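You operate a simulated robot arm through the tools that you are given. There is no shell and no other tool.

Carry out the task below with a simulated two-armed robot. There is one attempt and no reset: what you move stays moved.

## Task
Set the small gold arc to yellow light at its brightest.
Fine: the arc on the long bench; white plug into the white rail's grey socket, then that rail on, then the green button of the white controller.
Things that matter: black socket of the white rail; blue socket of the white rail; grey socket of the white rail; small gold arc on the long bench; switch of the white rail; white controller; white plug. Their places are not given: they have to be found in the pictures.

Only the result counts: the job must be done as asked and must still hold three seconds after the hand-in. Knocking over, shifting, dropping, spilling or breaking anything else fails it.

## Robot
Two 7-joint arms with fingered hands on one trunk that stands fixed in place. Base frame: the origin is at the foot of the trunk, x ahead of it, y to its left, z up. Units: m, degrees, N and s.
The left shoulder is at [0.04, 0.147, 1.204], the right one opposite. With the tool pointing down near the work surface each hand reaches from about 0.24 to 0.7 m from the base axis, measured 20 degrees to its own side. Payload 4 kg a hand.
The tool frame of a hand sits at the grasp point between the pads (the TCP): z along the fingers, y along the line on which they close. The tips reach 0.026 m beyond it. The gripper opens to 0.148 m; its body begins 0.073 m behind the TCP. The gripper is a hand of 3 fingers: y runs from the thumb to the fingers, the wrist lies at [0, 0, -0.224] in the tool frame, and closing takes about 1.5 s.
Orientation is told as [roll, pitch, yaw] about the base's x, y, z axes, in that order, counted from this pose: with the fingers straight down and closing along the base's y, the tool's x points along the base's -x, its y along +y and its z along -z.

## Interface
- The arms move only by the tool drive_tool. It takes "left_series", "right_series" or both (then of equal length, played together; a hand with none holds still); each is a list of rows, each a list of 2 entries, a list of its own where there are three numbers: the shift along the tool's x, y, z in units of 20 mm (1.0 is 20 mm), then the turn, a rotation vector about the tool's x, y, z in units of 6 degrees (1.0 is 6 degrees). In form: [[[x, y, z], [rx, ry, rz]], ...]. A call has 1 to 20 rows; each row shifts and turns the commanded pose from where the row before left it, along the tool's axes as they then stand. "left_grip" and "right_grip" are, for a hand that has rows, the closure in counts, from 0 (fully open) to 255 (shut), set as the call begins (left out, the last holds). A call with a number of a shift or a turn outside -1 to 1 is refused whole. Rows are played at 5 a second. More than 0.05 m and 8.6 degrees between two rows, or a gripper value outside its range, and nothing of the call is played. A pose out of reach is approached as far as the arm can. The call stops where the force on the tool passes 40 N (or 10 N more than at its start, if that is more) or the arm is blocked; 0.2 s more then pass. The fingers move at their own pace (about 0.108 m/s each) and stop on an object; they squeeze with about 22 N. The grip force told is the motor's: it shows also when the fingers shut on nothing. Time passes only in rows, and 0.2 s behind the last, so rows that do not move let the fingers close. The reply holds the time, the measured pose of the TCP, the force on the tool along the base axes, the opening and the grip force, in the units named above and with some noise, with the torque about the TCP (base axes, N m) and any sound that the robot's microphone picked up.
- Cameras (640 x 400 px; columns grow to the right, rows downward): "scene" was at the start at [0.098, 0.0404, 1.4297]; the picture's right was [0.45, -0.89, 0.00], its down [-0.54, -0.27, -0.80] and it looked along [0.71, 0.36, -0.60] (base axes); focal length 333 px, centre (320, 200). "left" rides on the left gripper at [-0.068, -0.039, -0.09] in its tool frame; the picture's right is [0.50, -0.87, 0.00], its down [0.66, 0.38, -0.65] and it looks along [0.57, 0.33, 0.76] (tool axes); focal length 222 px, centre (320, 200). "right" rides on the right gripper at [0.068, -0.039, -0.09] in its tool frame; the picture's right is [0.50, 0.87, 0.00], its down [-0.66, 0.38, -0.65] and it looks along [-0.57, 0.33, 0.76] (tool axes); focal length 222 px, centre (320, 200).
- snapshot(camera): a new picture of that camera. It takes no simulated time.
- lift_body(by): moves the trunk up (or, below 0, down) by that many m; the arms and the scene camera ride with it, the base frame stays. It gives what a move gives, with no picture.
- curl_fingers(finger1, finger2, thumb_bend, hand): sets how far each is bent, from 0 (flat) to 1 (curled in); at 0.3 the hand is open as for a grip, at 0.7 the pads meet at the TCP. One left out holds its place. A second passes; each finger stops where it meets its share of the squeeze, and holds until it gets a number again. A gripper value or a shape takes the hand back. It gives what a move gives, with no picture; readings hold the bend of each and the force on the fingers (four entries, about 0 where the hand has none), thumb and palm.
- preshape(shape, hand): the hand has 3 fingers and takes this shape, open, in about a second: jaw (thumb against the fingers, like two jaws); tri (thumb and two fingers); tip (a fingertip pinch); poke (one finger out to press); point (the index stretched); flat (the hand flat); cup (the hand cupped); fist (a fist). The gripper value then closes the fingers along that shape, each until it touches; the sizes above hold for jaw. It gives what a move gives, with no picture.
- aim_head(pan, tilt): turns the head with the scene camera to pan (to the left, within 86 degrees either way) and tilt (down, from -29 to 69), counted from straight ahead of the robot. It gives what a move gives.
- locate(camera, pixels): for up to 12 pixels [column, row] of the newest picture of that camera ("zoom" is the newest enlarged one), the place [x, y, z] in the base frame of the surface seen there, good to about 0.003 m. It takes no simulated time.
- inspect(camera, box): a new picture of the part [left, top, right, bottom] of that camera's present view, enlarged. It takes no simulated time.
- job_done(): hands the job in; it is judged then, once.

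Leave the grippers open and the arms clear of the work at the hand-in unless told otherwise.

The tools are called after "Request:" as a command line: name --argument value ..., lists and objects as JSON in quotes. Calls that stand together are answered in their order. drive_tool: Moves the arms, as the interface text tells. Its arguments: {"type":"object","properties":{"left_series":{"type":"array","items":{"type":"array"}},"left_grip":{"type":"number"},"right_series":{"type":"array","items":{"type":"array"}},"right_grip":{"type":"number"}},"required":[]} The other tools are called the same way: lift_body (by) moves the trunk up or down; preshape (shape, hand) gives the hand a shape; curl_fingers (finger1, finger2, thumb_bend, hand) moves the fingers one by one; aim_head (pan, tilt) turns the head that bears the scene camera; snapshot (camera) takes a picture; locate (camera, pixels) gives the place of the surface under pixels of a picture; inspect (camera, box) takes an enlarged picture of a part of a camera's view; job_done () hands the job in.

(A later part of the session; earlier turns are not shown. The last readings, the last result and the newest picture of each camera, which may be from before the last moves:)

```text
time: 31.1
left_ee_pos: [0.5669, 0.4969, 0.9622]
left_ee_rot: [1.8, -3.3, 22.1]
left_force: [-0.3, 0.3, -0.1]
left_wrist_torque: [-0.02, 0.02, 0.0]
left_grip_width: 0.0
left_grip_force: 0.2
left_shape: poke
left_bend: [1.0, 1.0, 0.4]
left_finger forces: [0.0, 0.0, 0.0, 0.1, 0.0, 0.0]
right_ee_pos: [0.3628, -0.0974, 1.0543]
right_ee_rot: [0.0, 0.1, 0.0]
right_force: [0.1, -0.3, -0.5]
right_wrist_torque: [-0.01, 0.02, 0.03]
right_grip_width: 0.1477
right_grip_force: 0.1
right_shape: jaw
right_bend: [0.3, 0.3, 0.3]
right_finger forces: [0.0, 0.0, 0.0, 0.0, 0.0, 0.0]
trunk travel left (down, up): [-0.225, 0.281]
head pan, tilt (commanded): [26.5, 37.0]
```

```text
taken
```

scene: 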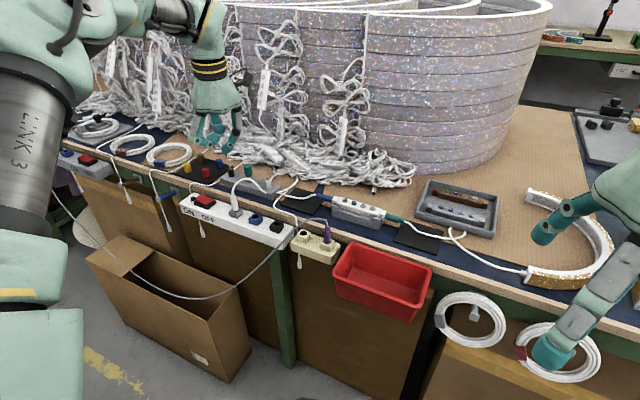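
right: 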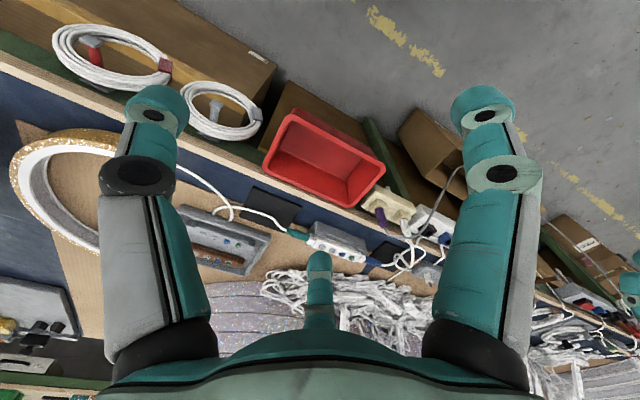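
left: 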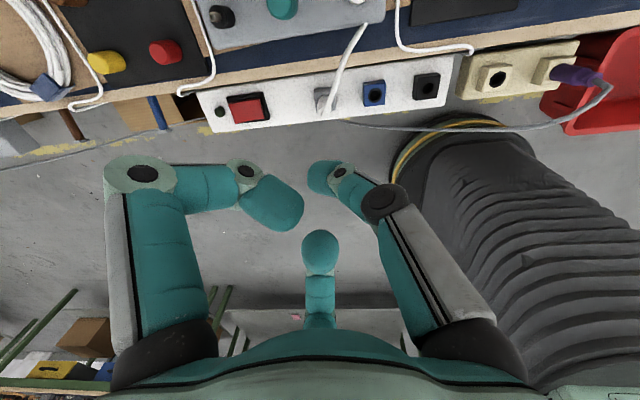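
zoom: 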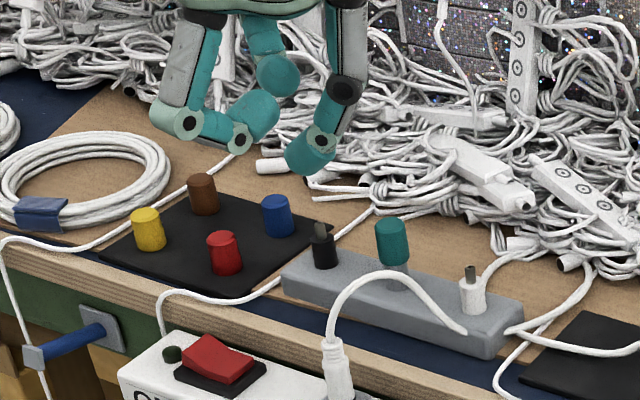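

In "poke" the thumb is the pressing finger, the other two are curled in. I measure where the thumb's tip is relative to the TCP.

Request:
locate --camera "zoom" --pixels '[[310, 160], [305, 172], [292, 158], [325, 165], [245, 148], [262, 118], [275, 90], [185, 130]]'

Request:
locate --camera "left" --pixels '[[313, 180], [320, 165], [330, 165], [312, 190], [330, 190], [285, 225], [320, 240], [296, 210]]'

Request:
inspect --camera "left" --box '[180, 70, 340, 170]'

Request:
locate --camera "zoom" --pixels '[[200, 130], [245, 115], [250, 180], [300, 165], [315, 130], [360, 155], [335, 110], [230, 155], [290, 145], [340, 150], [155, 165], [280, 90]]'

```text
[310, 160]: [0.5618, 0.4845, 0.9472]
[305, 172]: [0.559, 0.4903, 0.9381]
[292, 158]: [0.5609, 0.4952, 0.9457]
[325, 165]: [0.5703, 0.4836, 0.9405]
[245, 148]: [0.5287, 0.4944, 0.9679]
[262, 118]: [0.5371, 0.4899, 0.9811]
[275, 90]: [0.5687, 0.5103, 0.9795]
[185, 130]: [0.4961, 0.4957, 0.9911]
```

```text
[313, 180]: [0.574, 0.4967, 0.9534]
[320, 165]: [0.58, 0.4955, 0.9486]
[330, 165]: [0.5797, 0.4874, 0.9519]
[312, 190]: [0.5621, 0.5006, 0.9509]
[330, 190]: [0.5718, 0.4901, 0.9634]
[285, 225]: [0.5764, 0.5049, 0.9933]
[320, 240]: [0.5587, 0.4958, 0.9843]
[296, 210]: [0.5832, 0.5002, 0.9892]
```

```text
4.00 times, centred on (260, 120) of left
```

zoom: 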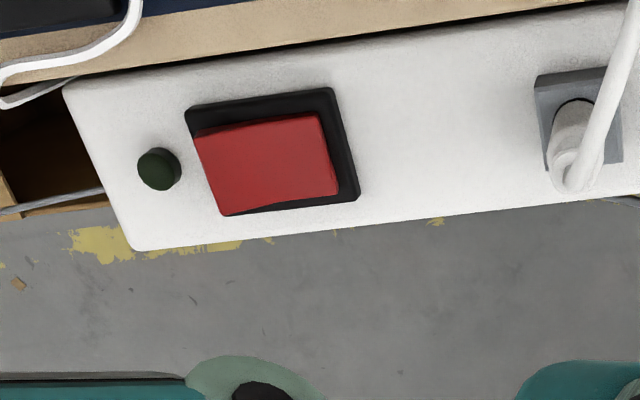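

```text
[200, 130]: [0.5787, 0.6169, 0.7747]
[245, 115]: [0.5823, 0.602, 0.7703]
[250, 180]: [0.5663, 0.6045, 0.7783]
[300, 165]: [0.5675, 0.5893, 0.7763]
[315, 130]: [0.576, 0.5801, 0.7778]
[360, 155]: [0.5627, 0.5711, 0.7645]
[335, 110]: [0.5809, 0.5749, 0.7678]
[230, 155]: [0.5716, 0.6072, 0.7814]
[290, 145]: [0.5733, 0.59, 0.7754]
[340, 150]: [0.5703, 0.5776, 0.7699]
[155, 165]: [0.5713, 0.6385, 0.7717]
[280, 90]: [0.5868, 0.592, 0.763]
```

Thumb tip is ≈26 mm below the TCP, almost on its axis. The rail's rocker: raised end (ON side) at ≈(0.572, 0.607, 0.782), low end at y≈0.578 - so it's OFF now. I check the coloured posts near there before tilting the hand.

Request:
inspect --camera "scene" --box '[150, 140, 262, 210]'

Request:
locate --camera "zoom" --pixels '[[128, 165], [300, 95], [85, 250], [420, 180], [505, 200], [428, 290], [415, 280], [340, 330], [270, 360], [560, 170], [600, 140], [440, 250]]'

```text
5.71 times, centred on (206, 175) of scene
```

zoom: 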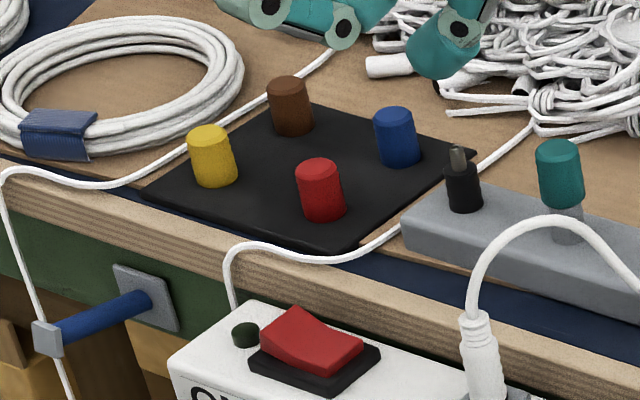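

```text
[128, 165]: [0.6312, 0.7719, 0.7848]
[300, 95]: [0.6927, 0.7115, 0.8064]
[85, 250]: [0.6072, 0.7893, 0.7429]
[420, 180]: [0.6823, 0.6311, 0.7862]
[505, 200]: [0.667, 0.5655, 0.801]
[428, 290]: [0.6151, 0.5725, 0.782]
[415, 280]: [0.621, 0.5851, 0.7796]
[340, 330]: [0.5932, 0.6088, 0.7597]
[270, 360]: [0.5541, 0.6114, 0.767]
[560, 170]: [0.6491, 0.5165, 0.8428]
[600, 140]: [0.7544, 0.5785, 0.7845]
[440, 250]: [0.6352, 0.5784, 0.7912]
```

Posts are low (tops ≈0.81-0.82) and behind; clear. I tilt the hand 17° outward to gain reach and move its thumb tip to about 75 mm above the rocker's ON end.

Request:
drive_tool --left_series '[[[0, 0, 0], [-0.316, -0.89, 0]], [[0, 0, 0], [-0.316, -0.89, 0]], [[0, 0, 0], [-0.316, -0.89, 0]], [[-0.106, 0.8, 0.7], [0, 0, 0]], [[-0.106, 0.8, 0.7], [0, 0, 0]], [[-0.106, 0.8, 0.7], [0, 0, 0]], [[-0.106, 0.8, 0.7], [0, 0, 0]], [[-0.106, 0.8, 0.7], [0, 0, 0]], [[-0.106, 0.8, 0.7], [0, 0, 0]], [[0, 0, 0], [0, 0, 0]]]'

Request:
inspect --camera "scene" --box '[150, 120, 294, 210]'

Request:
snapshot --camera "left"

```text
time: 33.2
left_ee_pos: [0.5613, 0.6104, 0.8998]
left_ee_rot: [8.0, -19.3, 20.7]
left_force: [-0.1, 0.5, -0.3]
left_wrist_torque: [-0.05, 0.0, -0.02]
left_grip_width: 0.0
left_grip_force: 0.2
left_shape: poke
left_bend: [1.0, 1.0, 0.4]
left_finger forces: [0.0, 0.0, 0.1, 0.0, 0.0, 0.0]
right_ee_pos: [0.3624, -0.0986, 1.0539]
right_ee_rot: [0.1, 0.1, 0.0]
right_force: [-0.3, -0.6, 0.1]
right_wrist_torque: [0.0, -0.02, 0.01]
right_grip_width: 0.1478
right_grip_force: 0.0
right_shape: jaw
right_bend: [0.3, 0.3, 0.3]
right_finger forces: [0.1, 0.0, 0.0, 0.0, 0.1, 0.0]
trunk travel left (down, up): [-0.225, 0.281]
head pan, tilt (commanded): [26.5, 37.0]
```

```text
4.44 times, centred on (222, 165) of scene
```

zoom: 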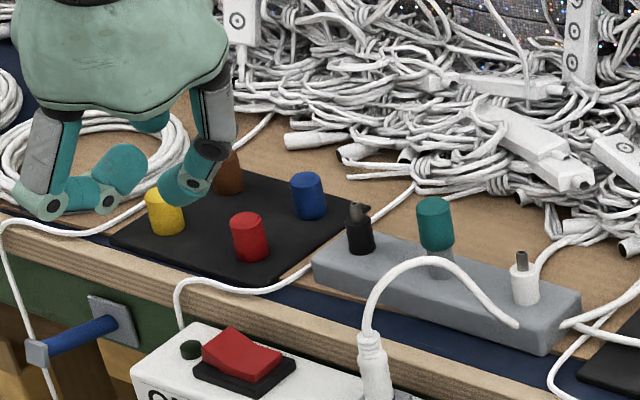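

```text
taken
```

left: 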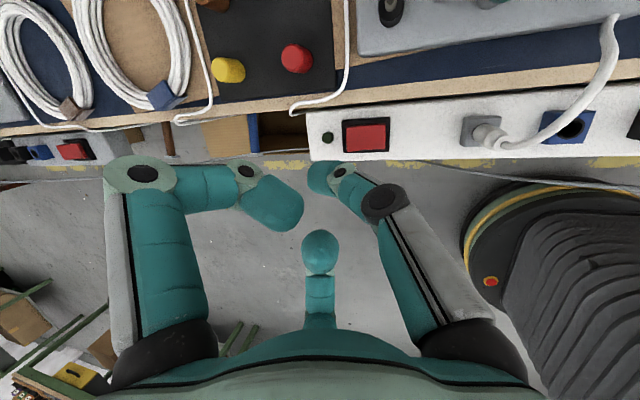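

Reached. I verify the thumb tip's place (near zoom (180,195)) against the rocker (zoom (240,345)).

Request:
locate --camera "zoom" --pixels '[[178, 190], [175, 203], [163, 195], [192, 200], [228, 338], [215, 350], [260, 350], [245, 355], [275, 355], [190, 349]]'

Request:
inspect --camera "left" --box '[290, 100, 418, 180]'

Request:
locate --camera "zoom" --pixels '[[290, 110], [290, 170], [350, 100], [470, 130], [380, 170], [320, 140], [430, 160], [190, 185], [170, 330], [130, 330], [170, 300], [150, 370]]'

```text
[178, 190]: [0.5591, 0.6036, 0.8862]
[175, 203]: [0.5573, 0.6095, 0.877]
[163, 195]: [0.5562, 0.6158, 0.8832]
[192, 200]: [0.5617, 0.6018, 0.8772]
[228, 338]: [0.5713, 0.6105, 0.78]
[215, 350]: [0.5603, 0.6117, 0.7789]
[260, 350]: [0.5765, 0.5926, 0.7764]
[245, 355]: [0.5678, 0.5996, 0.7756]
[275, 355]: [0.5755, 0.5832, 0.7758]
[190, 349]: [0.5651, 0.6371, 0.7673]
```

```text
5.00 times, centred on (354, 140) of left
```

zoom: 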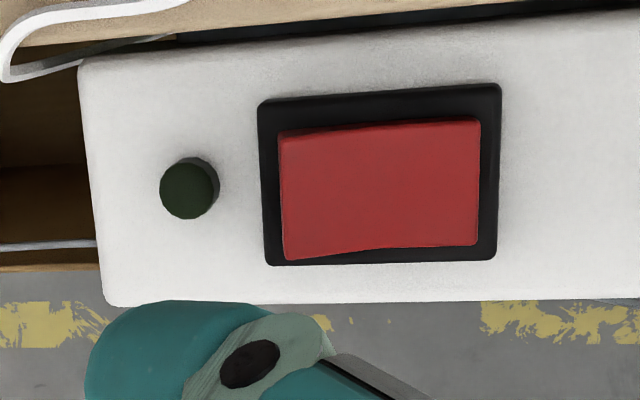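

```text
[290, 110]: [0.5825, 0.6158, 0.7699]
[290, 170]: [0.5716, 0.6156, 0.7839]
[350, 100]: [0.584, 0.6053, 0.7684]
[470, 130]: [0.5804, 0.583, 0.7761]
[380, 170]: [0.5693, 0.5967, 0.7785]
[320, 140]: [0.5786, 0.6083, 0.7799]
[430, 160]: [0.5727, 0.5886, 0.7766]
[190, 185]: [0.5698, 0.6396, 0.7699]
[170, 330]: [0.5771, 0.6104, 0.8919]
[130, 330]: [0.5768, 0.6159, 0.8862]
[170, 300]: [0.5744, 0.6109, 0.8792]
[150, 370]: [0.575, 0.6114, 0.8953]
```

The tip is about at (0.568, 0.609), bottom at 0.873. I lower it straight down 80 mm to just above the rocker's ON end.

Request:
drive_tool --left_series '[[[0.242, -0.167, 0.96], [0, 0, 0]], [[0.332, -0.127, 0.935], [0, 0, 0]], [[0.332, -0.127, 0.935], [0, 0, 0]], [[0.332, -0.127, 0.935], [0, 0, 0]], [[0, 0, 0], [0, 0, 0]]]'

Request:
inspect --camera "scene" --box '[158, 150, 254, 210]'

Request:
inspect --camera "left" --box '[260, 60, 420, 160]'

```text
time: 34.5
left_ee_pos: [0.5618, 0.6109, 0.8192]
left_ee_rot: [7.9, -19.3, 20.8]
left_force: [0.2, 0.7, -0.3]
left_wrist_torque: [-0.04, 0.02, 0.02]
left_grip_width: 0.0
left_grip_force: 0.0
left_shape: poke
left_bend: [1.0, 1.0, 0.4]
left_finger forces: [0.1, 0.0, 0.1, 0.0, 0.0, 0.1]
right_ee_pos: [0.3619, -0.0975, 1.0545]
right_ee_rot: [0.2, 0.0, 0.1]
right_force: [0.0, 0.4, -0.4]
right_wrist_torque: [-0.02, 0.02, 0.01]
right_grip_width: 0.1481
right_grip_force: 0.0
right_shape: jaw
right_bend: [0.3, 0.3, 0.3]
right_finger forces: [0.0, 0.0, 0.0, 0.1, 0.0, 0.0]
trunk travel left (down, up): [-0.225, 0.281]
head pan, tilt (commanded): [26.5, 37.0]
```

```text
6.67 times, centred on (206, 180) of scene
```

zoom: 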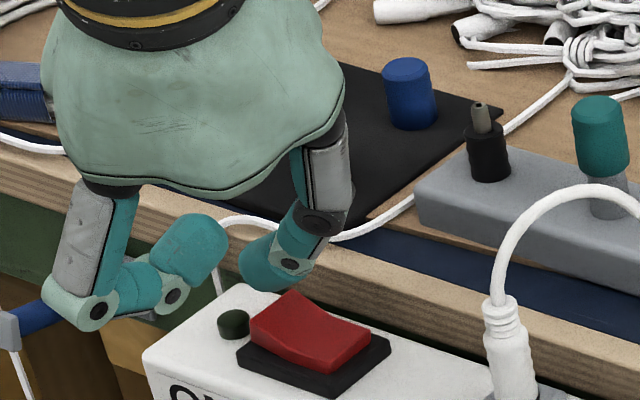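

```text
4.00 times, centred on (340, 110) of left
```

zoom: 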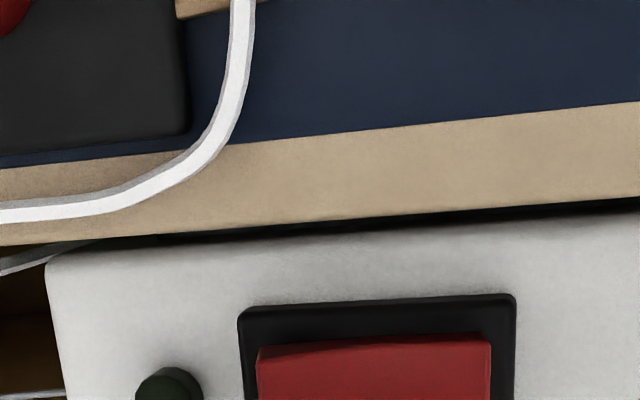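

The tip hovers over the ON end; I check precisely whether it is over the rocker face or past its edge.

Request:
inspect --camera "scene" --box '[178, 175, 226, 205]'

Request:
locate --camera "zoom" --pixels '[[250, 180], [240, 215], [225, 180], [275, 215], [245, 222], [330, 250], [350, 235], [290, 295], [320, 300], [400, 290], [210, 330], [300, 190]]'

```text
13.33 times, centred on (202, 190) of scene
```

zoom: 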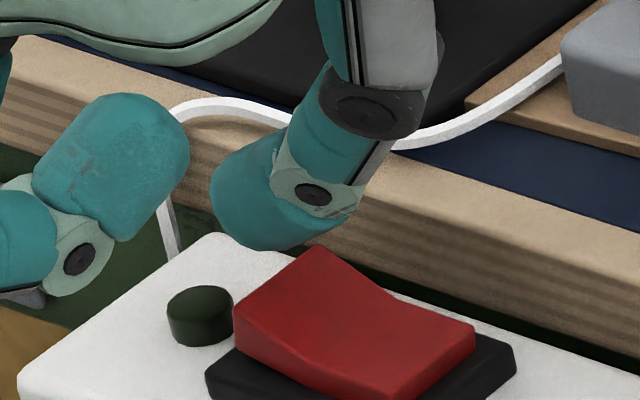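

```text
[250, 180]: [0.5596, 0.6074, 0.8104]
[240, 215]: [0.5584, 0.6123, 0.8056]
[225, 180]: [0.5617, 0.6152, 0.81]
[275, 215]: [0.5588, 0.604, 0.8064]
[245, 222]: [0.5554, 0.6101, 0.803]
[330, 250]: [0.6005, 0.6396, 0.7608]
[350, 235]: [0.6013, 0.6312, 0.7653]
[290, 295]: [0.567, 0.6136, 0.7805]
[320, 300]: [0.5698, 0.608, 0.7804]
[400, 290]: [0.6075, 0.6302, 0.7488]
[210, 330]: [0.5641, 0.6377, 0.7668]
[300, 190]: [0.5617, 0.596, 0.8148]
```

By measurement the tip (centre ≈(0.566, 0.610), bottom ≈0.797) is right above the ON half. I lower 14 mm, then press in small steps watching force.

Request:
drive_tool --left_series '[[[0.05, -0.08, 0.34], [0, 0, 0]], [[0.116, -0.045, 0.327], [0, 0, 0]], [[0, 0, 0], [0, 0, 0]]]'

Request:
drive_tool --left_series '[[[0.066, -0.025, 0.187], [0, 0, 0]], [[0, 0, 0], [0, 0, 0]]]'

Request:
inspect --camera "scene" --box '[178, 175, 226, 205]'

```text
time: 35.2
left_ee_pos: [0.5639, 0.609, 0.8058]
left_ee_rot: [7.9, -19.4, 20.7]
left_force: [0.3, 0.6, 1.9]
left_wrist_torque: [-0.02, 0.0, 0.02]
left_grip_width: 0.0
left_grip_force: 0.1
left_shape: poke
left_bend: [1.0, 1.0, 0.4]
left_finger forces: [0.0, 0.1, 0.0, 0.0, 1.5, 0.2]
right_ee_pos: [0.361, -0.0984, 1.0533]
right_ee_rot: [0.1, 0.1, 0.0]
right_force: [0.2, 0.1, 0.5]
right_wrist_torque: [-0.02, 0.03, -0.05]
right_grip_width: 0.1477
right_grip_force: 0.0
right_shape: jaw
right_bend: [0.3, 0.3, 0.3]
right_finger forces: [0.0, 0.0, 0.0, 0.0, 0.1, 0.1]
trunk travel left (down, up): [-0.225, 0.281]
head pan, tilt (commanded): [26.5, 37.0]
```

```text
time: 35.9
left_ee_pos: [0.5647, 0.6117, 0.8017]
left_ee_rot: [7.9, -19.3, 20.8]
left_force: [-0.5, -0.6, 1.3]
left_wrist_torque: [0.0, -0.05, -0.01]
left_grip_width: 0.0
left_grip_force: 0.1
left_shape: poke
left_bend: [1.0, 1.0, 0.4]
left_finger forces: [0.0, 0.1, 0.0, 0.1, 2.1, 0.0]
right_ee_pos: [0.3621, -0.0991, 1.0536]
right_ee_rot: [0.2, 0.1, 0.0]
right_force: [-0.2, -0.9, -0.3]
right_wrist_torque: [-0.01, 0.03, -0.01]
right_grip_width: 0.1479
right_grip_force: 0.1
right_shape: jaw
right_bend: [0.3, 0.3, 0.3]
right_finger forces: [0.0, 0.1, 0.1, 0.0, 0.0, 0.0]
trunk travel left (down, up): [-0.225, 0.281]
head pan, tilt (commanded): [26.5, 37.0]
heard: click
```

```text
13.33 times, centred on (202, 190) of scene
```

zoom: 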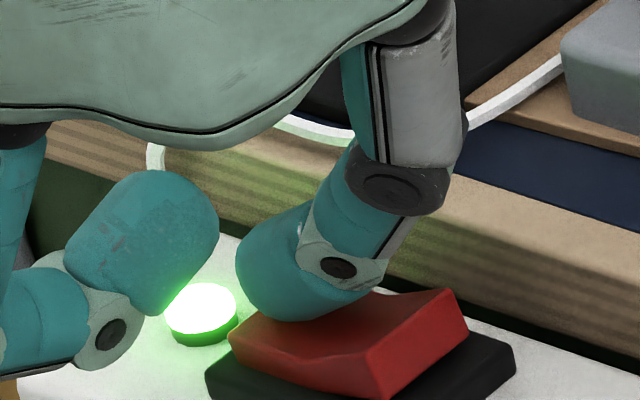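

A click was heard, the rail's green pilot lamp is lit and the rocker tipped to ON. I withdraw the hand straight up 12 cm.

Request:
drive_tool --left_series '[[[-0.332, 0.127, -0.935], [0, 0, 0]], [[-0.332, 0.127, -0.935], [0, 0, 0]], [[-0.332, 0.127, -0.935], [0, 0, 0]], [[-0.332, 0.127, -0.935], [0, 0, 0]], [[-0.332, 0.127, -0.935], [0, 0, 0]], [[-0.332, 0.127, -0.935], [0, 0, 0]]]'

Request:
snapshot --camera "scene"

Request:
inspect --camera "scene" --box '[170, 160, 330, 260]'

Request:
inspect --camera "scene" --box '[320, 180, 400, 230]'

```text
time: 37.2
left_ee_pos: [0.5639, 0.609, 0.9226]
left_ee_rot: [8.0, -19.3, 20.7]
left_force: [-0.2, 0.3, -0.9]
left_wrist_torque: [-0.04, 0.02, 0.04]
left_grip_width: 0.0
left_grip_force: 0.1
left_shape: poke
left_bend: [1.0, 1.0, 0.4]
left_finger forces: [0.1, 0.1, 0.0, 0.0, 0.0, 0.0]
right_ee_pos: [0.3611, -0.0988, 1.054]
right_ee_rot: [0.0, 0.1, 0.0]
right_force: [0.6, -0.2, -0.1]
right_wrist_torque: [-0.03, 0.01, 0.01]
right_grip_width: 0.148
right_grip_force: 0.1
right_shape: jaw
right_bend: [0.3, 0.3, 0.3]
right_finger forces: [0.0, 0.0, 0.1, 0.0, 0.0, 0.1]
trunk travel left (down, up): [-0.225, 0.281]
head pan, tilt (commanded): [26.5, 37.0]
```

```text
taken
```

scene: 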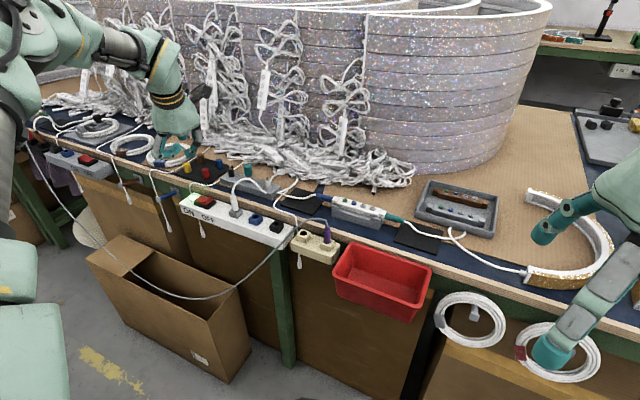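

```text
4.00 times, centred on (250, 210) of scene
```

zoom: 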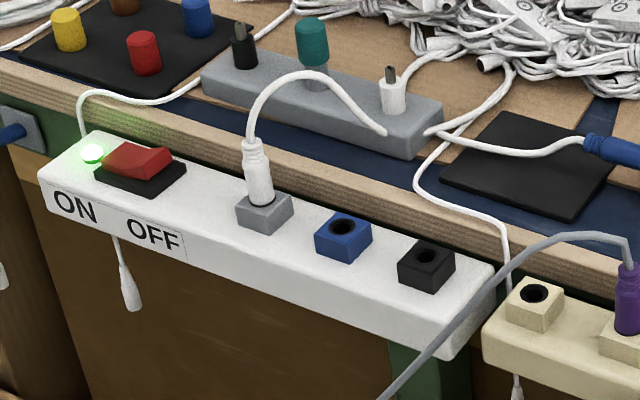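

```text
8.00 times, centred on (360, 205) of scene
```

zoom: 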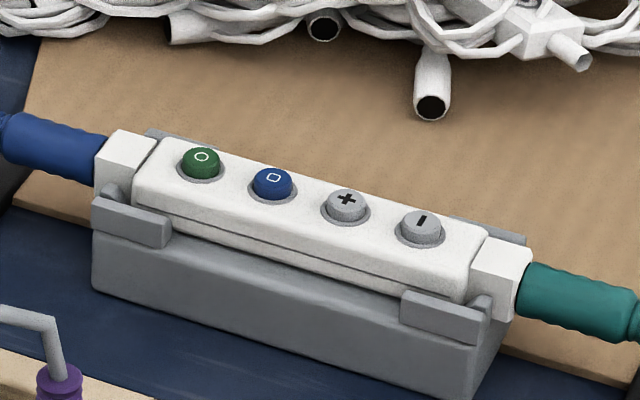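

Rail is on: lamp lit, plug seated in grey. The arc isn't lit yet, as expected. Next the white controller: I measure its buttons in the current zoom (green (202,158), blue (272,180), + (346,202), - (420,226)).

Request:
locate --camera "zoom" --pixels '[[202, 155], [201, 165], [272, 178], [346, 200], [420, 222], [237, 180], [165, 175], [470, 250], [310, 205], [120, 150], [500, 250], [430, 75]]'

Request:
inspect --camera "scene" --box '[410, 150, 640, 300]'

```text
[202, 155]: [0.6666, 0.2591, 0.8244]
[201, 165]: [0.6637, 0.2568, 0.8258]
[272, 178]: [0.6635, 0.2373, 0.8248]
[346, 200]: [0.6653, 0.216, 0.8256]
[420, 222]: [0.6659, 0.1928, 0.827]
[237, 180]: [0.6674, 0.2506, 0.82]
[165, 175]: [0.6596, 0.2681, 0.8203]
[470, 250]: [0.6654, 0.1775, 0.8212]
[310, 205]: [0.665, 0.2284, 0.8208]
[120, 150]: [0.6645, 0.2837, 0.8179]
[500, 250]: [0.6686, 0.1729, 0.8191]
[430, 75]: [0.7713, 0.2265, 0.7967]
```

```text
2.67 times, centred on (525, 225) of scene
```

zoom: 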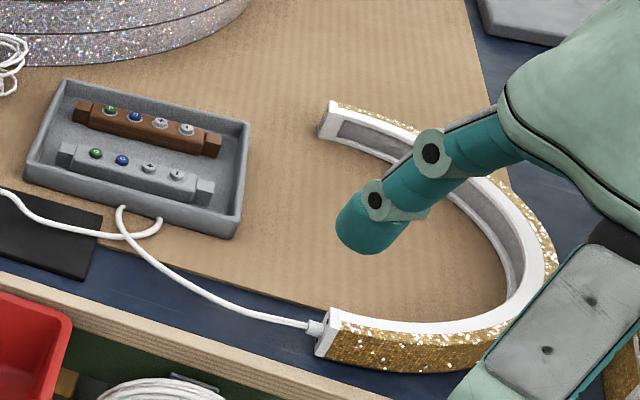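

Green button ≈ (0.665, 0.258, top 0.826), blue y≈0.237, + y≈0.216, - y≈0.193. I straighten the hand to a 10° tilt and carry it to 7 cm above the green button, while moving the right hand back so the arc is visible.

Request:
drive_tool --left_series '[[[0, 0, 0], [0.8, 0.8, 0]], [[0, 0, 0], [0.8, 0.8, 0]], [[0.0946, -0.988, -0.0445], [0, 0, 0]], [[0.0946, -0.988, -0.0445], [0, 0, 0]], [[0.0946, -0.988, -0.0445], [0, 0, 0]], [[0.0946, -0.988, -0.0445], [0, 0, 0]], [[0.0946, -0.988, -0.0445], [0, 0, 0]], [[0.0946, -0.988, -0.0445], [0, 0, 0]], [[0.0946, -0.988, -0.0445], [0, 0, 0]], [[0.0946, -0.988, -0.0445], [0, 0, 0]], [[0.0946, -0.988, -0.0445], [0, 0, 0]], [[0.0946, -0.988, -0.0445], [0, 0, 0]], [[0.0946, -0.988, -0.0445], [0, 0, 0]], [[0.0946, -0.988, -0.0445], [0, 0, 0]], [[0.0946, -0.988, -0.0445], [0, 0, 0]], [[0.0946, -0.988, -0.0445], [0, 0, 0]], [[0.0946, -0.988, -0.0445], [0, 0, 0]], [[0.0946, -0.988, -0.0445], [0, 0, 0]], [[0.0946, -0.988, -0.0445], [0, 0, 0]], [[0.0946, -0.988, -0.0445], [0, 0, 0]]]' --right_series '[[[0.2, -0.375, 0], [0, 0, 0]], [[0.2, -0.375, 0], [0, 0, 0]], [[0.2, -0.375, 0], [0, 0, 0]], [[0.2, -0.375, 0], [0, 0, 0]], [[0.2, -0.375, 0], [0, 0, 0]], [[0.2, -0.375, 0], [0, 0, 0]], [[0.2, -0.375, 0], [0, 0, 0]], [[0.2, -0.375, 0], [0, 0, 0]], [[0.2, -0.375, 0], [0, 0, 0]], [[0.2, -0.375, 0], [0, 0, 0]], [[0.2, -0.375, 0], [0, 0, 0]], [[0.2, -0.375, 0], [0, 0, 0]], [[0.2, -0.375, 0], [0, 0, 0]], [[0.2, -0.375, 0], [0, 0, 0]], [[0.2, -0.375, 0], [0, 0, 0]], [[0.2, -0.375, 0], [0, 0, 0]], [[0.2, -0.375, 0], [0, 0, 0]], [[0.2, -0.375, 0], [0, 0, 0]], [[0.2, -0.375, 0], [0, 0, 0]], [[0.2, -0.375, 0], [0, 0, 0]]]'

Request:
snapshot --camera "scene"

Request:
inspect --camera "scene" --box '[300, 130, 428, 210]'

Request:
snapshot --camera "left"

```text
time: 41.5
left_ee_pos: [0.6286, 0.2772, 0.944]
left_ee_rot: [-2.0, -9.9, 21.3]
left_force: [0.7, 0.2, -0.4]
left_wrist_torque: [-0.01, 0.0, -0.01]
left_grip_width: 0.0
left_grip_force: 0.2
left_shape: poke
left_bend: [1.0, 1.0, 0.4]
left_finger forces: [0.0, 0.1, 0.0, 0.0, 0.0, 0.0]
left hand out of reach, approached as far as the arm can: row 18, 19, 20
right_ee_pos: [0.28, -0.2502, 1.0533]
right_ee_rot: [0.2, 0.1, 0.0]
right_force: [0.8, -0.4, -0.2]
right_wrist_torque: [0.02, 0.0, -0.01]
right_grip_width: 0.148
right_grip_force: 0.0
right_shape: jaw
right_bend: [0.3, 0.3, 0.3]
right_finger forces: [0.1, 0.1, 0.1, 0.0, 0.1, 0.0]
trunk travel left (down, up): [-0.225, 0.281]
head pan, tilt (commanded): [26.5, 37.0]
```

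```text
taken
```

scene: 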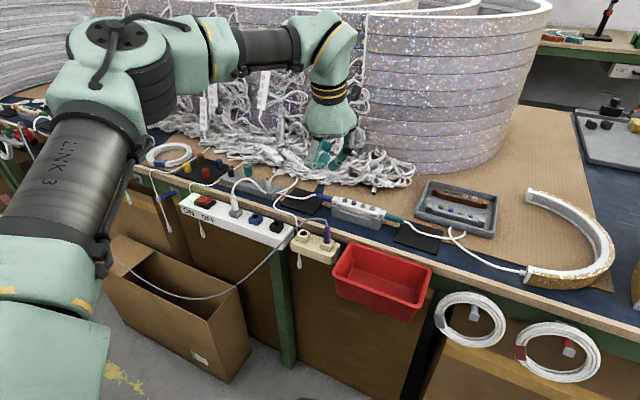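

```text
5.00 times, centred on (364, 170) of scene
```

zoom: 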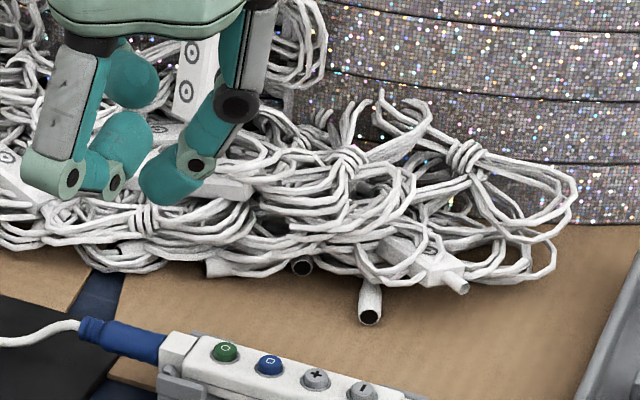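

```text
taken
```

left: 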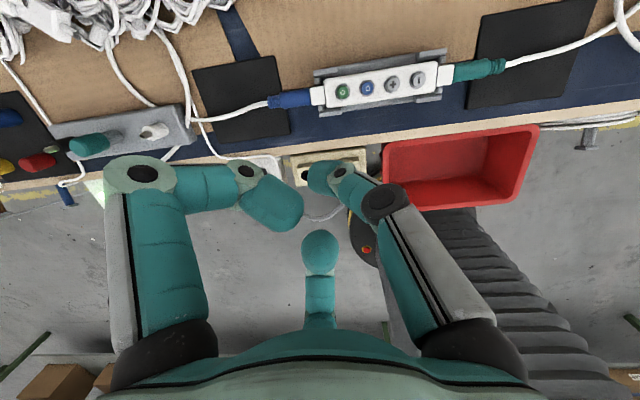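

The arm couldn't quite reach outward at that height (stopped at (0.629, 0.277, 0.944)); lower down the wrist is less bent. I go down 60 mm in place of the commanded pose (tip would still be ≈35 mm above the buttons) and see.

Request:
drive_tool --left_series '[[[0.17, 0.034, 0.985], [0, 0, 0]], [[0.17, 0.034, 0.985], [0, 0, 0]], [[0, 0, 0], [0, 0, 0]]]'

Request:
inspect --camera "scene" --box '[300, 130, 428, 210]'

```text
time: 42.2
left_ee_pos: [0.6236, 0.28, 0.9061]
left_ee_rot: [-1.9, -9.7, 21.2]
left_force: [0.5, -0.1, 0.5]
left_wrist_torque: [-0.01, 0.01, 0.0]
left_grip_width: 0.0002
left_grip_force: 0.1
left_shape: poke
left_bend: [1.0, 1.0, 0.4]
left_finger forces: [0.0, 0.0, 0.0, 0.1, 0.0, 0.0]
right_ee_pos: [0.2803, -0.2499, 1.0535]
right_ee_rot: [0.1, 0.1, -0.1]
right_force: [-0.3, -0.7, -0.8]
right_wrist_torque: [0.0, 0.03, 0.04]
right_grip_width: 0.1479
right_grip_force: 0.0
right_shape: jaw
right_bend: [0.3, 0.3, 0.3]
right_finger forces: [0.0, 0.1, 0.0, 0.1, 0.0, 0.0]
trunk travel left (down, up): [-0.225, 0.281]
head pan, tilt (commanded): [26.5, 37.0]
```

```text
5.00 times, centred on (364, 170) of scene
```

zoom: 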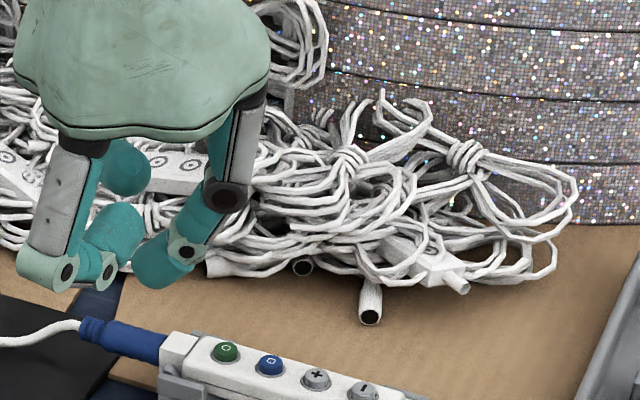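

Lower was no better; with the trunk this low the wrist is the limit. I raise the trunk back 0.15 m (the stated reach with vertical tool then covers the button) and see where the hand is.

Request:
lift_body --by 0.15

Request:
drive_tool --left_series '[[[0, 0, 0], [0, 0, 0]], [[0, 0, 0], [0, 0, 0]]]'

Request:
snapshot --camera "scene"

```text
time: 44.0
left_ee_pos: [0.6256, 0.2799, 1.0545]
left_ee_rot: [-1.9, -9.8, 21.2]
left_force: [0.1, -0.3, -0.2]
left_wrist_torque: [0.03, -0.01, -0.02]
left_grip_width: 0.0
left_grip_force: 0.1
left_shape: poke
left_bend: [1.0, 1.0, 0.4]
left_finger forces: [0.1, 0.1, 0.0, 0.0, 0.0, 0.0]
right_ee_pos: [0.2815, -0.2489, 1.2023]
right_ee_rot: [0.0, 0.1, 0.0]
right_force: [-0.1, -0.5, 0.0]
right_wrist_torque: [0.01, -0.02, 0.01]
right_grip_width: 0.148
right_grip_force: 0.0
right_shape: jaw
right_bend: [0.3, 0.3, 0.3]
right_finger forces: [0.0, 0.0, 0.0, 0.0, 0.0, 0.0]
trunk travel left (down, up): [-0.375, 0.131]
head pan, tilt (commanded): [26.5, 37.0]
```

```text
time: 44.6
left_ee_pos: [0.6248, 0.2803, 1.0547]
left_ee_rot: [-2.0, -9.9, 21.4]
left_force: [-0.3, 0.0, 0.3]
left_wrist_torque: [0.0, 0.0, -0.01]
left_grip_width: 0.0001
left_grip_force: 0.0
left_shape: poke
left_bend: [1.0, 1.0, 0.4]
left_finger forces: [0.0, 0.0, 0.0, 0.1, 0.1, 0.1]
right_ee_pos: [0.2793, -0.2505, 1.2024]
right_ee_rot: [0.0, 0.1, -0.1]
right_force: [0.2, 1.6, -0.3]
right_wrist_torque: [0.02, 0.0, -0.01]
right_grip_width: 0.1481
right_grip_force: 0.0
right_shape: jaw
right_bend: [0.3, 0.3, 0.3]
right_finger forces: [0.0, 0.1, 0.0, 0.0, 0.0, 0.0]
trunk travel left (down, up): [-0.375, 0.131]
head pan, tilt (commanded): [26.5, 37.0]
```

```text
taken
```

scene: 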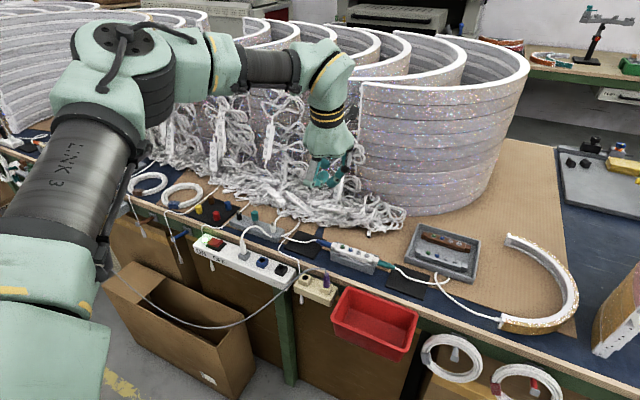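

The hand rode up to z 1.055. I now lower it 12 cm straight down and read the pose.

Request:
drive_tool --left_series '[[[0.17, 0.034, 0.985], [0, 0, 0]], [[0.17, 0.034, 0.985], [0, 0, 0]], [[0.17, 0.034, 0.985], [0, 0, 0]], [[0.17, 0.034, 0.985], [0, 0, 0]], [[0.17, 0.034, 0.985], [0, 0, 0]], [[0.17, 0.034, 0.985], [0, 0, 0]], [[0, 0, 0], [0, 0, 0]]]'

```text
time: 46.2
left_ee_pos: [0.5923, 0.2959, 0.9496]
left_ee_rot: [-2.1, -9.7, 21.3]
left_force: [0.0, -0.5, -0.3]
left_wrist_torque: [0.0, -0.01, 0.01]
left_grip_width: 0.0
left_grip_force: 0.0
left_shape: poke
left_bend: [1.0, 1.0, 0.4]
left_finger forces: [0.0, 0.1, 0.0, 0.0, 0.0, 0.0]
left hand out of reach, approached as far as the arm can: row 1, 2, 3, 4, 5, 6
right_ee_pos: [0.2803, -0.2492, 1.2033]
right_ee_rot: [0.1, 0.1, -0.1]
right_force: [0.1, -0.5, 0.2]
right_wrist_torque: [0.0, 0.0, -0.02]
right_grip_width: 0.1481
right_grip_force: 0.1
right_shape: jaw
right_bend: [0.3, 0.3, 0.3]
right_finger forces: [0.0, 0.1, 0.1, 0.0, 0.1, 0.0]
trunk travel left (down, up): [-0.375, 0.131]
head pan, tilt (commanded): [26.5, 37.0]
```

Reach got worse along this path, so the arm's posture is hitting a joint limit. I back off toward the robot 10 cm and undo the tilt and yaw, to re-approach from a more neutral posture.

Request:
drive_tool --left_series '[[[0.95, 0.1, 0], [0, 0, 0]], [[0.95, 0.1, 0], [0, 0, 0]], [[0.95, 0.1, 0], [0, 0, 0]], [[0.95, 0.1, 0], [0, 0, 0]], [[0.95, 0.1, 0], [0, 0, 0]], [[0, 0, 0], [0, 0, 0]]]'

Request:
snapshot --camera "scene"

```text
time: 47.6
left_ee_pos: [0.502, 0.2713, 0.9322]
left_ee_rot: [-1.9, -9.8, 21.3]
left_force: [-0.3, 0.3, -0.3]
left_wrist_torque: [-0.01, -0.01, -0.02]
left_grip_width: 0.0
left_grip_force: 0.1
left_shape: poke
left_bend: [1.0, 1.0, 0.4]
left_finger forces: [0.0, 0.1, 0.0, 0.0, 0.0, 0.0]
right_ee_pos: [0.2806, -0.2497, 1.2019]
right_ee_rot: [0.0, 0.0, 0.0]
right_force: [0.0, -0.6, -0.3]
right_wrist_torque: [0.0, -0.01, 0.02]
right_grip_width: 0.148
right_grip_force: 0.2
right_shape: jaw
right_bend: [0.3, 0.3, 0.3]
right_finger forces: [0.0, 0.0, 0.1, 0.0, 0.0, 0.0]
trunk travel left (down, up): [-0.375, 0.131]
head pan, tilt (commanded): [26.5, 37.0]
```

```text
taken
```

scene: 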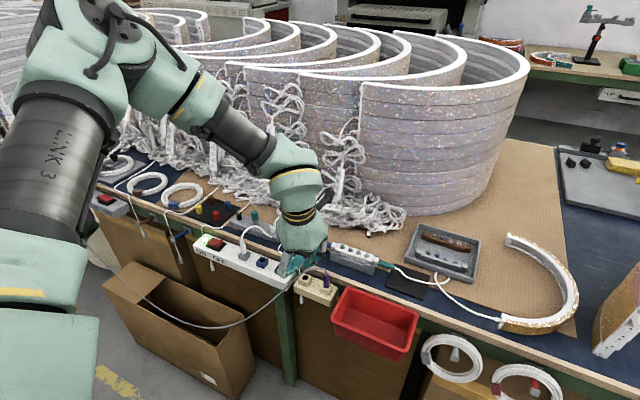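

Good: the command restarts from the actual pose. I raise 4 cm, then take out the tilt and yaw so the hand points straight down at yaw 0.

Request:
drive_tool --left_series '[[[-0.17, -0.034, -0.985], [0, 0, 0]], [[-0.17, -0.034, -0.985], [0, 0, 0]], [[0, 0, 0], [-0.163, 0.817, 0]], [[0, 0, 0], [-0.163, 0.817, 0]], [[0, 0, 0], [0, 0, 0.8875]], [[0, 0, 0], [0, 0, 0.8875]], [[0, 0, 0], [0, 0, 0.8875]], [[0, 0, 0], [0, 0, 0.8875]], [[0, 0, 0], [0, 0, 0]]]'

Request:
drive_tool --left_series '[[[-1, 0, 0], [0, 0, 0]], [[-1, 0, 0], [0, 0, 0]], [[-1, 0, 0], [0, 0, 0]], [[-1, 0, 0], [0, 0, 0]], [[-1, 0, 0], [0, 0, 0]], [[0, 0, 0], [0, 0, 0]]]'

Request:
snapshot --camera "scene"

```text
time: 49.6
left_ee_pos: [0.5003, 0.272, 0.9741]
left_ee_rot: [0.0, 0.0, -0.1]
left_force: [-0.3, 0.3, -0.8]
left_wrist_torque: [-0.01, 0.01, 0.02]
left_grip_width: 0.0001
left_grip_force: 0.1
left_shape: poke
left_bend: [1.0, 1.0, 0.4]
left_finger forces: [0.1, 0.0, 0.0, 0.1, 0.0, 0.0]
right_ee_pos: [0.2805, -0.2488, 1.2028]
right_ee_rot: [0.1, 0.1, 0.0]
right_force: [0.4, -0.7, 0.1]
right_wrist_torque: [0.01, 0.01, 0.0]
right_grip_width: 0.148
right_grip_force: 0.0
right_shape: jaw
right_bend: [0.3, 0.3, 0.3]
right_finger forces: [0.0, 0.0, 0.0, 0.0, 0.0, 0.1]
trunk travel left (down, up): [-0.375, 0.131]
head pan, tilt (commanded): [26.5, 37.0]
```

```text
time: 51.0
left_ee_pos: [0.5746, 0.2844, 0.987]
left_ee_rot: [0.0, -0.1, -0.3]
left_force: [0.2, 0.3, 0.5]
left_wrist_torque: [0.01, 0.01, -0.01]
left_grip_width: 0.0
left_grip_force: 0.0
left_shape: poke
left_bend: [1.0, 1.0, 0.4]
left_finger forces: [0.1, 0.1, 0.0, 0.1, 0.0, 0.1]
left hand out of reach, approached as far as the arm can: row 4, 5
right_ee_pos: [0.2801, -0.2487, 1.203]
right_ee_rot: [0.1, 0.1, 0.0]
right_force: [0.9, 0.3, 0.3]
right_wrist_torque: [-0.03, -0.02, -0.02]
right_grip_width: 0.1478
right_grip_force: 0.0
right_shape: jaw
right_bend: [0.3, 0.3, 0.3]
right_finger forces: [0.0, 0.0, 0.0, 0.1, 0.1, 0.0]
trunk travel left (down, up): [-0.375, 0.131]
head pan, tilt (commanded): [26.5, 37.0]
```

```text
taken
```

scene: 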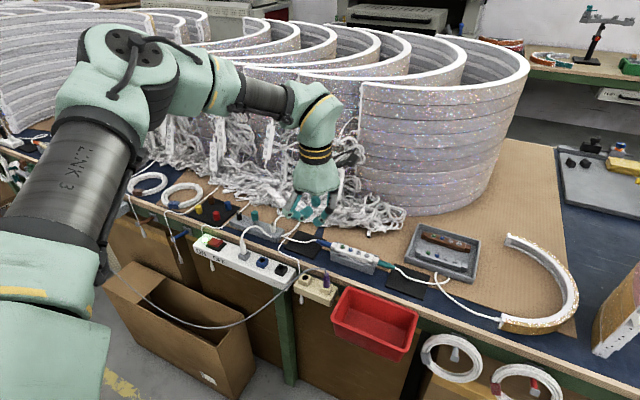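

Still limited at x≈0.575 with yaw 0. The forearm comes in from the left-back pointing right, so I try turning the hand clockwise (yaw about -30°) and go forward again.

Request:
drive_tool --left_series '[[[0, 0, 0], [0, 0, 1]], [[0, 0, 0], [0, 0, 1]], [[0, 0, 0], [0, 0, 1]], [[0, 0, 0], [0, 0, 1]], [[0, 0, 0], [0, 0, 1]], [[-0.866, 0.5, 0], [0, 0, 0]], [[-0.866, 0.5, 0], [0, 0, 0]], [[-0.866, 0.5, 0], [0, 0, 0]], [[-0.866, 0.5, 0], [0, 0, 0]], [[0, 0, 0], [0, 0, 0]]]'

```text
time: 53.2
left_ee_pos: [0.5864, 0.3001, 1.0017]
left_ee_rot: [-0.1, -0.1, -30.1]
left_force: [-1.0, -0.2, 0.0]
left_wrist_torque: [0.02, -0.01, -0.01]
left_grip_width: 0.0
left_grip_force: 0.2
left_shape: poke
left_bend: [1.0, 1.0, 0.4]
left_finger forces: [0.1, 0.0, 0.0, 0.1, 0.1, 0.0]
left hand out of reach, approached as far as the arm can: row 6, 7, 8, 9
right_ee_pos: [0.2804, -0.2503, 1.2026]
right_ee_rot: [0.0, 0.1, -0.1]
right_force: [-0.1, -0.1, -0.1]
right_wrist_torque: [0.01, 0.0, 0.0]
right_grip_width: 0.1479
right_grip_force: 0.1
right_shape: jaw
right_bend: [0.3, 0.3, 0.3]
right_finger forces: [0.1, 0.0, 0.1, 0.0, 0.0, 0.0]
trunk travel left (down, up): [-0.375, 0.131]
head pan, tilt (commanded): [26.5, 37.0]
```

Turning alone doesn't help. I retract the hand toward the robot and to a lower, more central place, so the elbow comes around, before extending forward again.

Request:
drive_tool --left_series '[[[0.866, -0.5, 0], [0, 0, 0]], [[0.866, -0.5, 0], [0, 0, 0]], [[0.866, -0.5, 0], [0, 0, 0]], [[0.866, -0.5, 0], [0, 0, 0]], [[0.866, -0.5, 0], [0, 0, 0]], [[0.866, -0.5, 0], [0, 0, 0]], [[0.866, -0.5, 0], [0, 0, 0]], [[0.866, -0.5, 0], [0, 0, 0]], [[0.866, -0.5, 0], [0, 0, 0]], [[-0.45, -0.78, 0.3], [0, 0, 0]], [[-0.45, -0.78, 0.3], [0, 0, 0]], [[-0.45, -0.78, 0.3], [0, 0, 0]], [[-0.45, -0.78, 0.3], [0, 0, 0]], [[-0.45, -0.78, 0.3], [0, 0, 0]], [[0, 0, 0], [0, 0, 0]]]'

Request:
snapshot --camera "scene"

```text
time: 56.4
left_ee_pos: [0.4069, 0.2105, 0.9713]
left_ee_rot: [0.0, 0.0, -30.2]
left_force: [-0.6, 0.3, 0.3]
left_wrist_torque: [0.0, 0.0, 0.01]
left_grip_width: 0.0001
left_grip_force: 0.1
left_shape: poke
left_bend: [1.0, 1.0, 0.4]
left_finger forces: [0.0, 0.0, 0.0, 0.0, 0.0, 0.0]
right_ee_pos: [0.2805, -0.2501, 1.2032]
right_ee_rot: [-0.1, 0.1, 0.0]
right_force: [0.6, -0.5, -0.6]
right_wrist_torque: [0.02, -0.01, 0.01]
right_grip_width: 0.1477
right_grip_force: 0.1
right_shape: jaw
right_bend: [0.3, 0.3, 0.3]
right_finger forces: [0.0, 0.1, 0.0, 0.0, 0.0, 0.0]
trunk travel left (down, up): [-0.375, 0.131]
head pan, tilt (commanded): [26.5, 37.0]
```

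```text
taken
```

scene: 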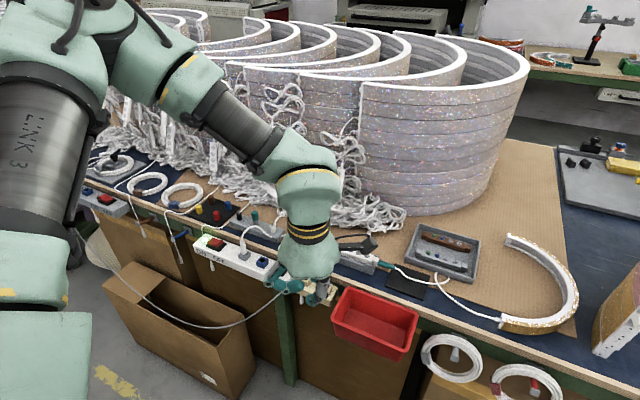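

Now I extend forward from here along a straight line toward the spot above the green button.

Request:
drive_tool --left_series '[[[-0.731, 0.664, 0.154], [0, 0, 0]], [[-0.731, 0.664, 0.154], [0, 0, 0]], [[-0.731, 0.664, 0.154], [0, 0, 0]], [[-0.731, 0.664, 0.154], [0, 0, 0]], [[-0.731, 0.664, 0.154], [0, 0, 0]], [[-0.731, 0.664, 0.154], [0, 0, 0]], [[-0.731, 0.664, 0.154], [0, 0, 0]], [[-0.731, 0.664, 0.154], [0, 0, 0]], [[-0.731, 0.664, 0.154], [0, 0, 0]], [[-0.731, 0.664, 0.154], [0, 0, 0]], [[-0.731, 0.664, 0.154], [0, 0, 0]], [[-0.731, 0.664, 0.154], [0, 0, 0]], [[-0.731, 0.664, 0.154], [0, 0, 0]], [[0, 0, 0], [0, 0, 0]]]'

Request:
snapshot --camera "scene"

```text
time: 59.4
left_ee_pos: [0.5779, 0.3081, 0.9736]
left_ee_rot: [0.0, 0.0, -30.2]
left_force: [-0.9, -0.4, -0.1]
left_wrist_torque: [0.01, 0.0, 0.0]
left_grip_width: 0.0
left_grip_force: 0.1
left_shape: poke
left_bend: [1.0, 1.0, 0.4]
left_finger forces: [0.0, 0.1, 0.0, 0.0, 0.1, 0.0]
left hand out of reach, approached as far as the arm can: row 7, 8, 9, 10, 11, 12, 13
right_ee_pos: [0.2815, -0.249, 1.2026]
right_ee_rot: [0.2, 0.1, 0.0]
right_force: [0.1, 0.1, -0.5]
right_wrist_torque: [0.0, 0.0, -0.01]
right_grip_width: 0.1481
right_grip_force: 0.0
right_shape: jaw
right_bend: [0.3, 0.3, 0.3]
right_finger forces: [0.0, 0.0, 0.0, 0.1, 0.0, 0.0]
trunk travel left (down, up): [-0.375, 0.131]
head pan, tilt (commanded): [26.5, 37.0]
```

```text
taken
```

scene: 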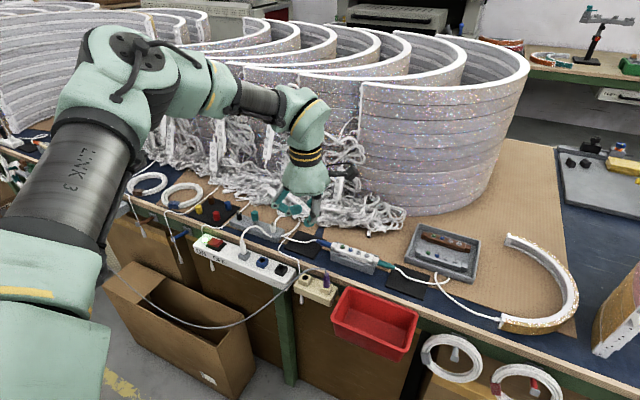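

The boundary points all fit an elbow that can't move further in, so the wrist must come closer: lower trunk plus a tilt pointing forward-right will do it. First I turn back to yaw 0, back off and raise the hand 20 cm to make room for lowering the trunk.

Request:
drive_tool --left_series '[[[0, 0, -0.5], [0, 0, -1]], [[0, 0, -0.5], [0, 0, -1]], [[0, 0, -0.5], [0, 0, -1]], [[0, 0, -0.5], [0, 0, -1]], [[0, 0, -0.5], [0, 0, -1]], [[0.5, 0.1, -1], [0, 0, 0]], [[0.5, 0.1, -1], [0, 0, 0]], [[0.5, 0.1, -1], [0, 0, 0]], [[0.5, 0.1, -1], [0, 0, 0]], [[0.5, 0.1, -1], [0, 0, 0]], [[0.5, 0.1, -1], [0, 0, 0]], [[0.5, 0.1, -1], [0, 0, 0]], [[0.5, 0.1, -1], [0, 0, 0]], [[0, 0, 0], [0, 0, 0]]]'

```text
time: 62.4
left_ee_pos: [0.5001, 0.3236, 1.1852]
left_ee_rot: [0.0, -0.1, -0.3]
left_force: [0.8, 0.7, 0.5]
left_wrist_torque: [0.01, 0.0, -0.02]
left_grip_width: 0.0
left_grip_force: 0.0
left_shape: poke
left_bend: [1.0, 1.0, 0.4]
left_finger forces: [0.1, 0.0, 0.1, 0.0, 0.0, 0.1]
right_ee_pos: [0.2817, -0.2483, 1.2034]
right_ee_rot: [0.0, 0.1, 0.1]
right_force: [0.1, -0.7, -0.4]
right_wrist_torque: [0.03, 0.01, 0.02]
right_grip_width: 0.148
right_grip_force: 0.1
right_shape: jaw
right_bend: [0.3, 0.3, 0.3]
right_finger forces: [0.0, 0.0, 0.1, 0.1, 0.1, 0.0]
trunk travel left (down, up): [-0.375, 0.131]
head pan, tilt (commanded): [26.5, 37.0]
```

Hand is at z 1.185. Now I lower the trunk by 0.26 m; the left tip will end near z 0.90, well above rails and cables.

Request:
lift_body --by -0.26

Request:
snapshot --camera "scene"

```text
time: 65.1
left_ee_pos: [0.4996, 0.3239, 0.9249]
left_ee_rot: [0.0, 0.0, -0.2]
left_force: [0.7, 0.4, -0.2]
left_wrist_torque: [0.01, 0.0, 0.03]
left_grip_width: 0.0001
left_grip_force: 0.0
left_shape: poke
left_bend: [1.0, 1.0, 0.4]
left_finger forces: [0.0, 0.1, 0.1, 0.0, 0.0, 0.1]
right_ee_pos: [0.2804, -0.2489, 0.9426]
right_ee_rot: [0.0, 0.1, -0.1]
right_force: [-0.3, 0.6, -0.6]
right_wrist_torque: [0.02, -0.02, 0.0]
right_grip_width: 0.148
right_grip_force: 0.0
right_shape: jaw
right_bend: [0.3, 0.3, 0.3]
right_finger forces: [0.1, 0.1, 0.1, 0.1, 0.0, 0.0]
trunk travel left (down, up): [-0.115, 0.391]
head pan, tilt (commanded): [26.5, 37.0]
```

```text
taken
```

scene: 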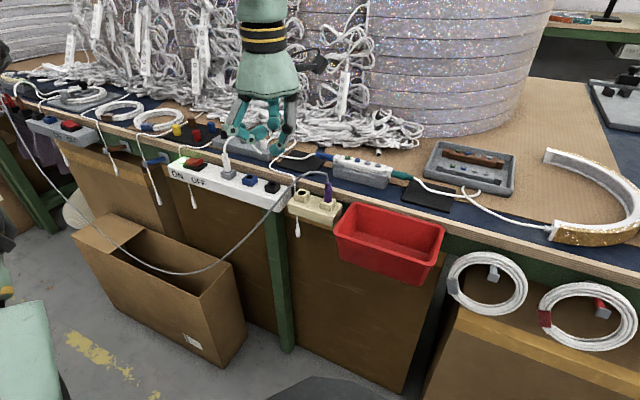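

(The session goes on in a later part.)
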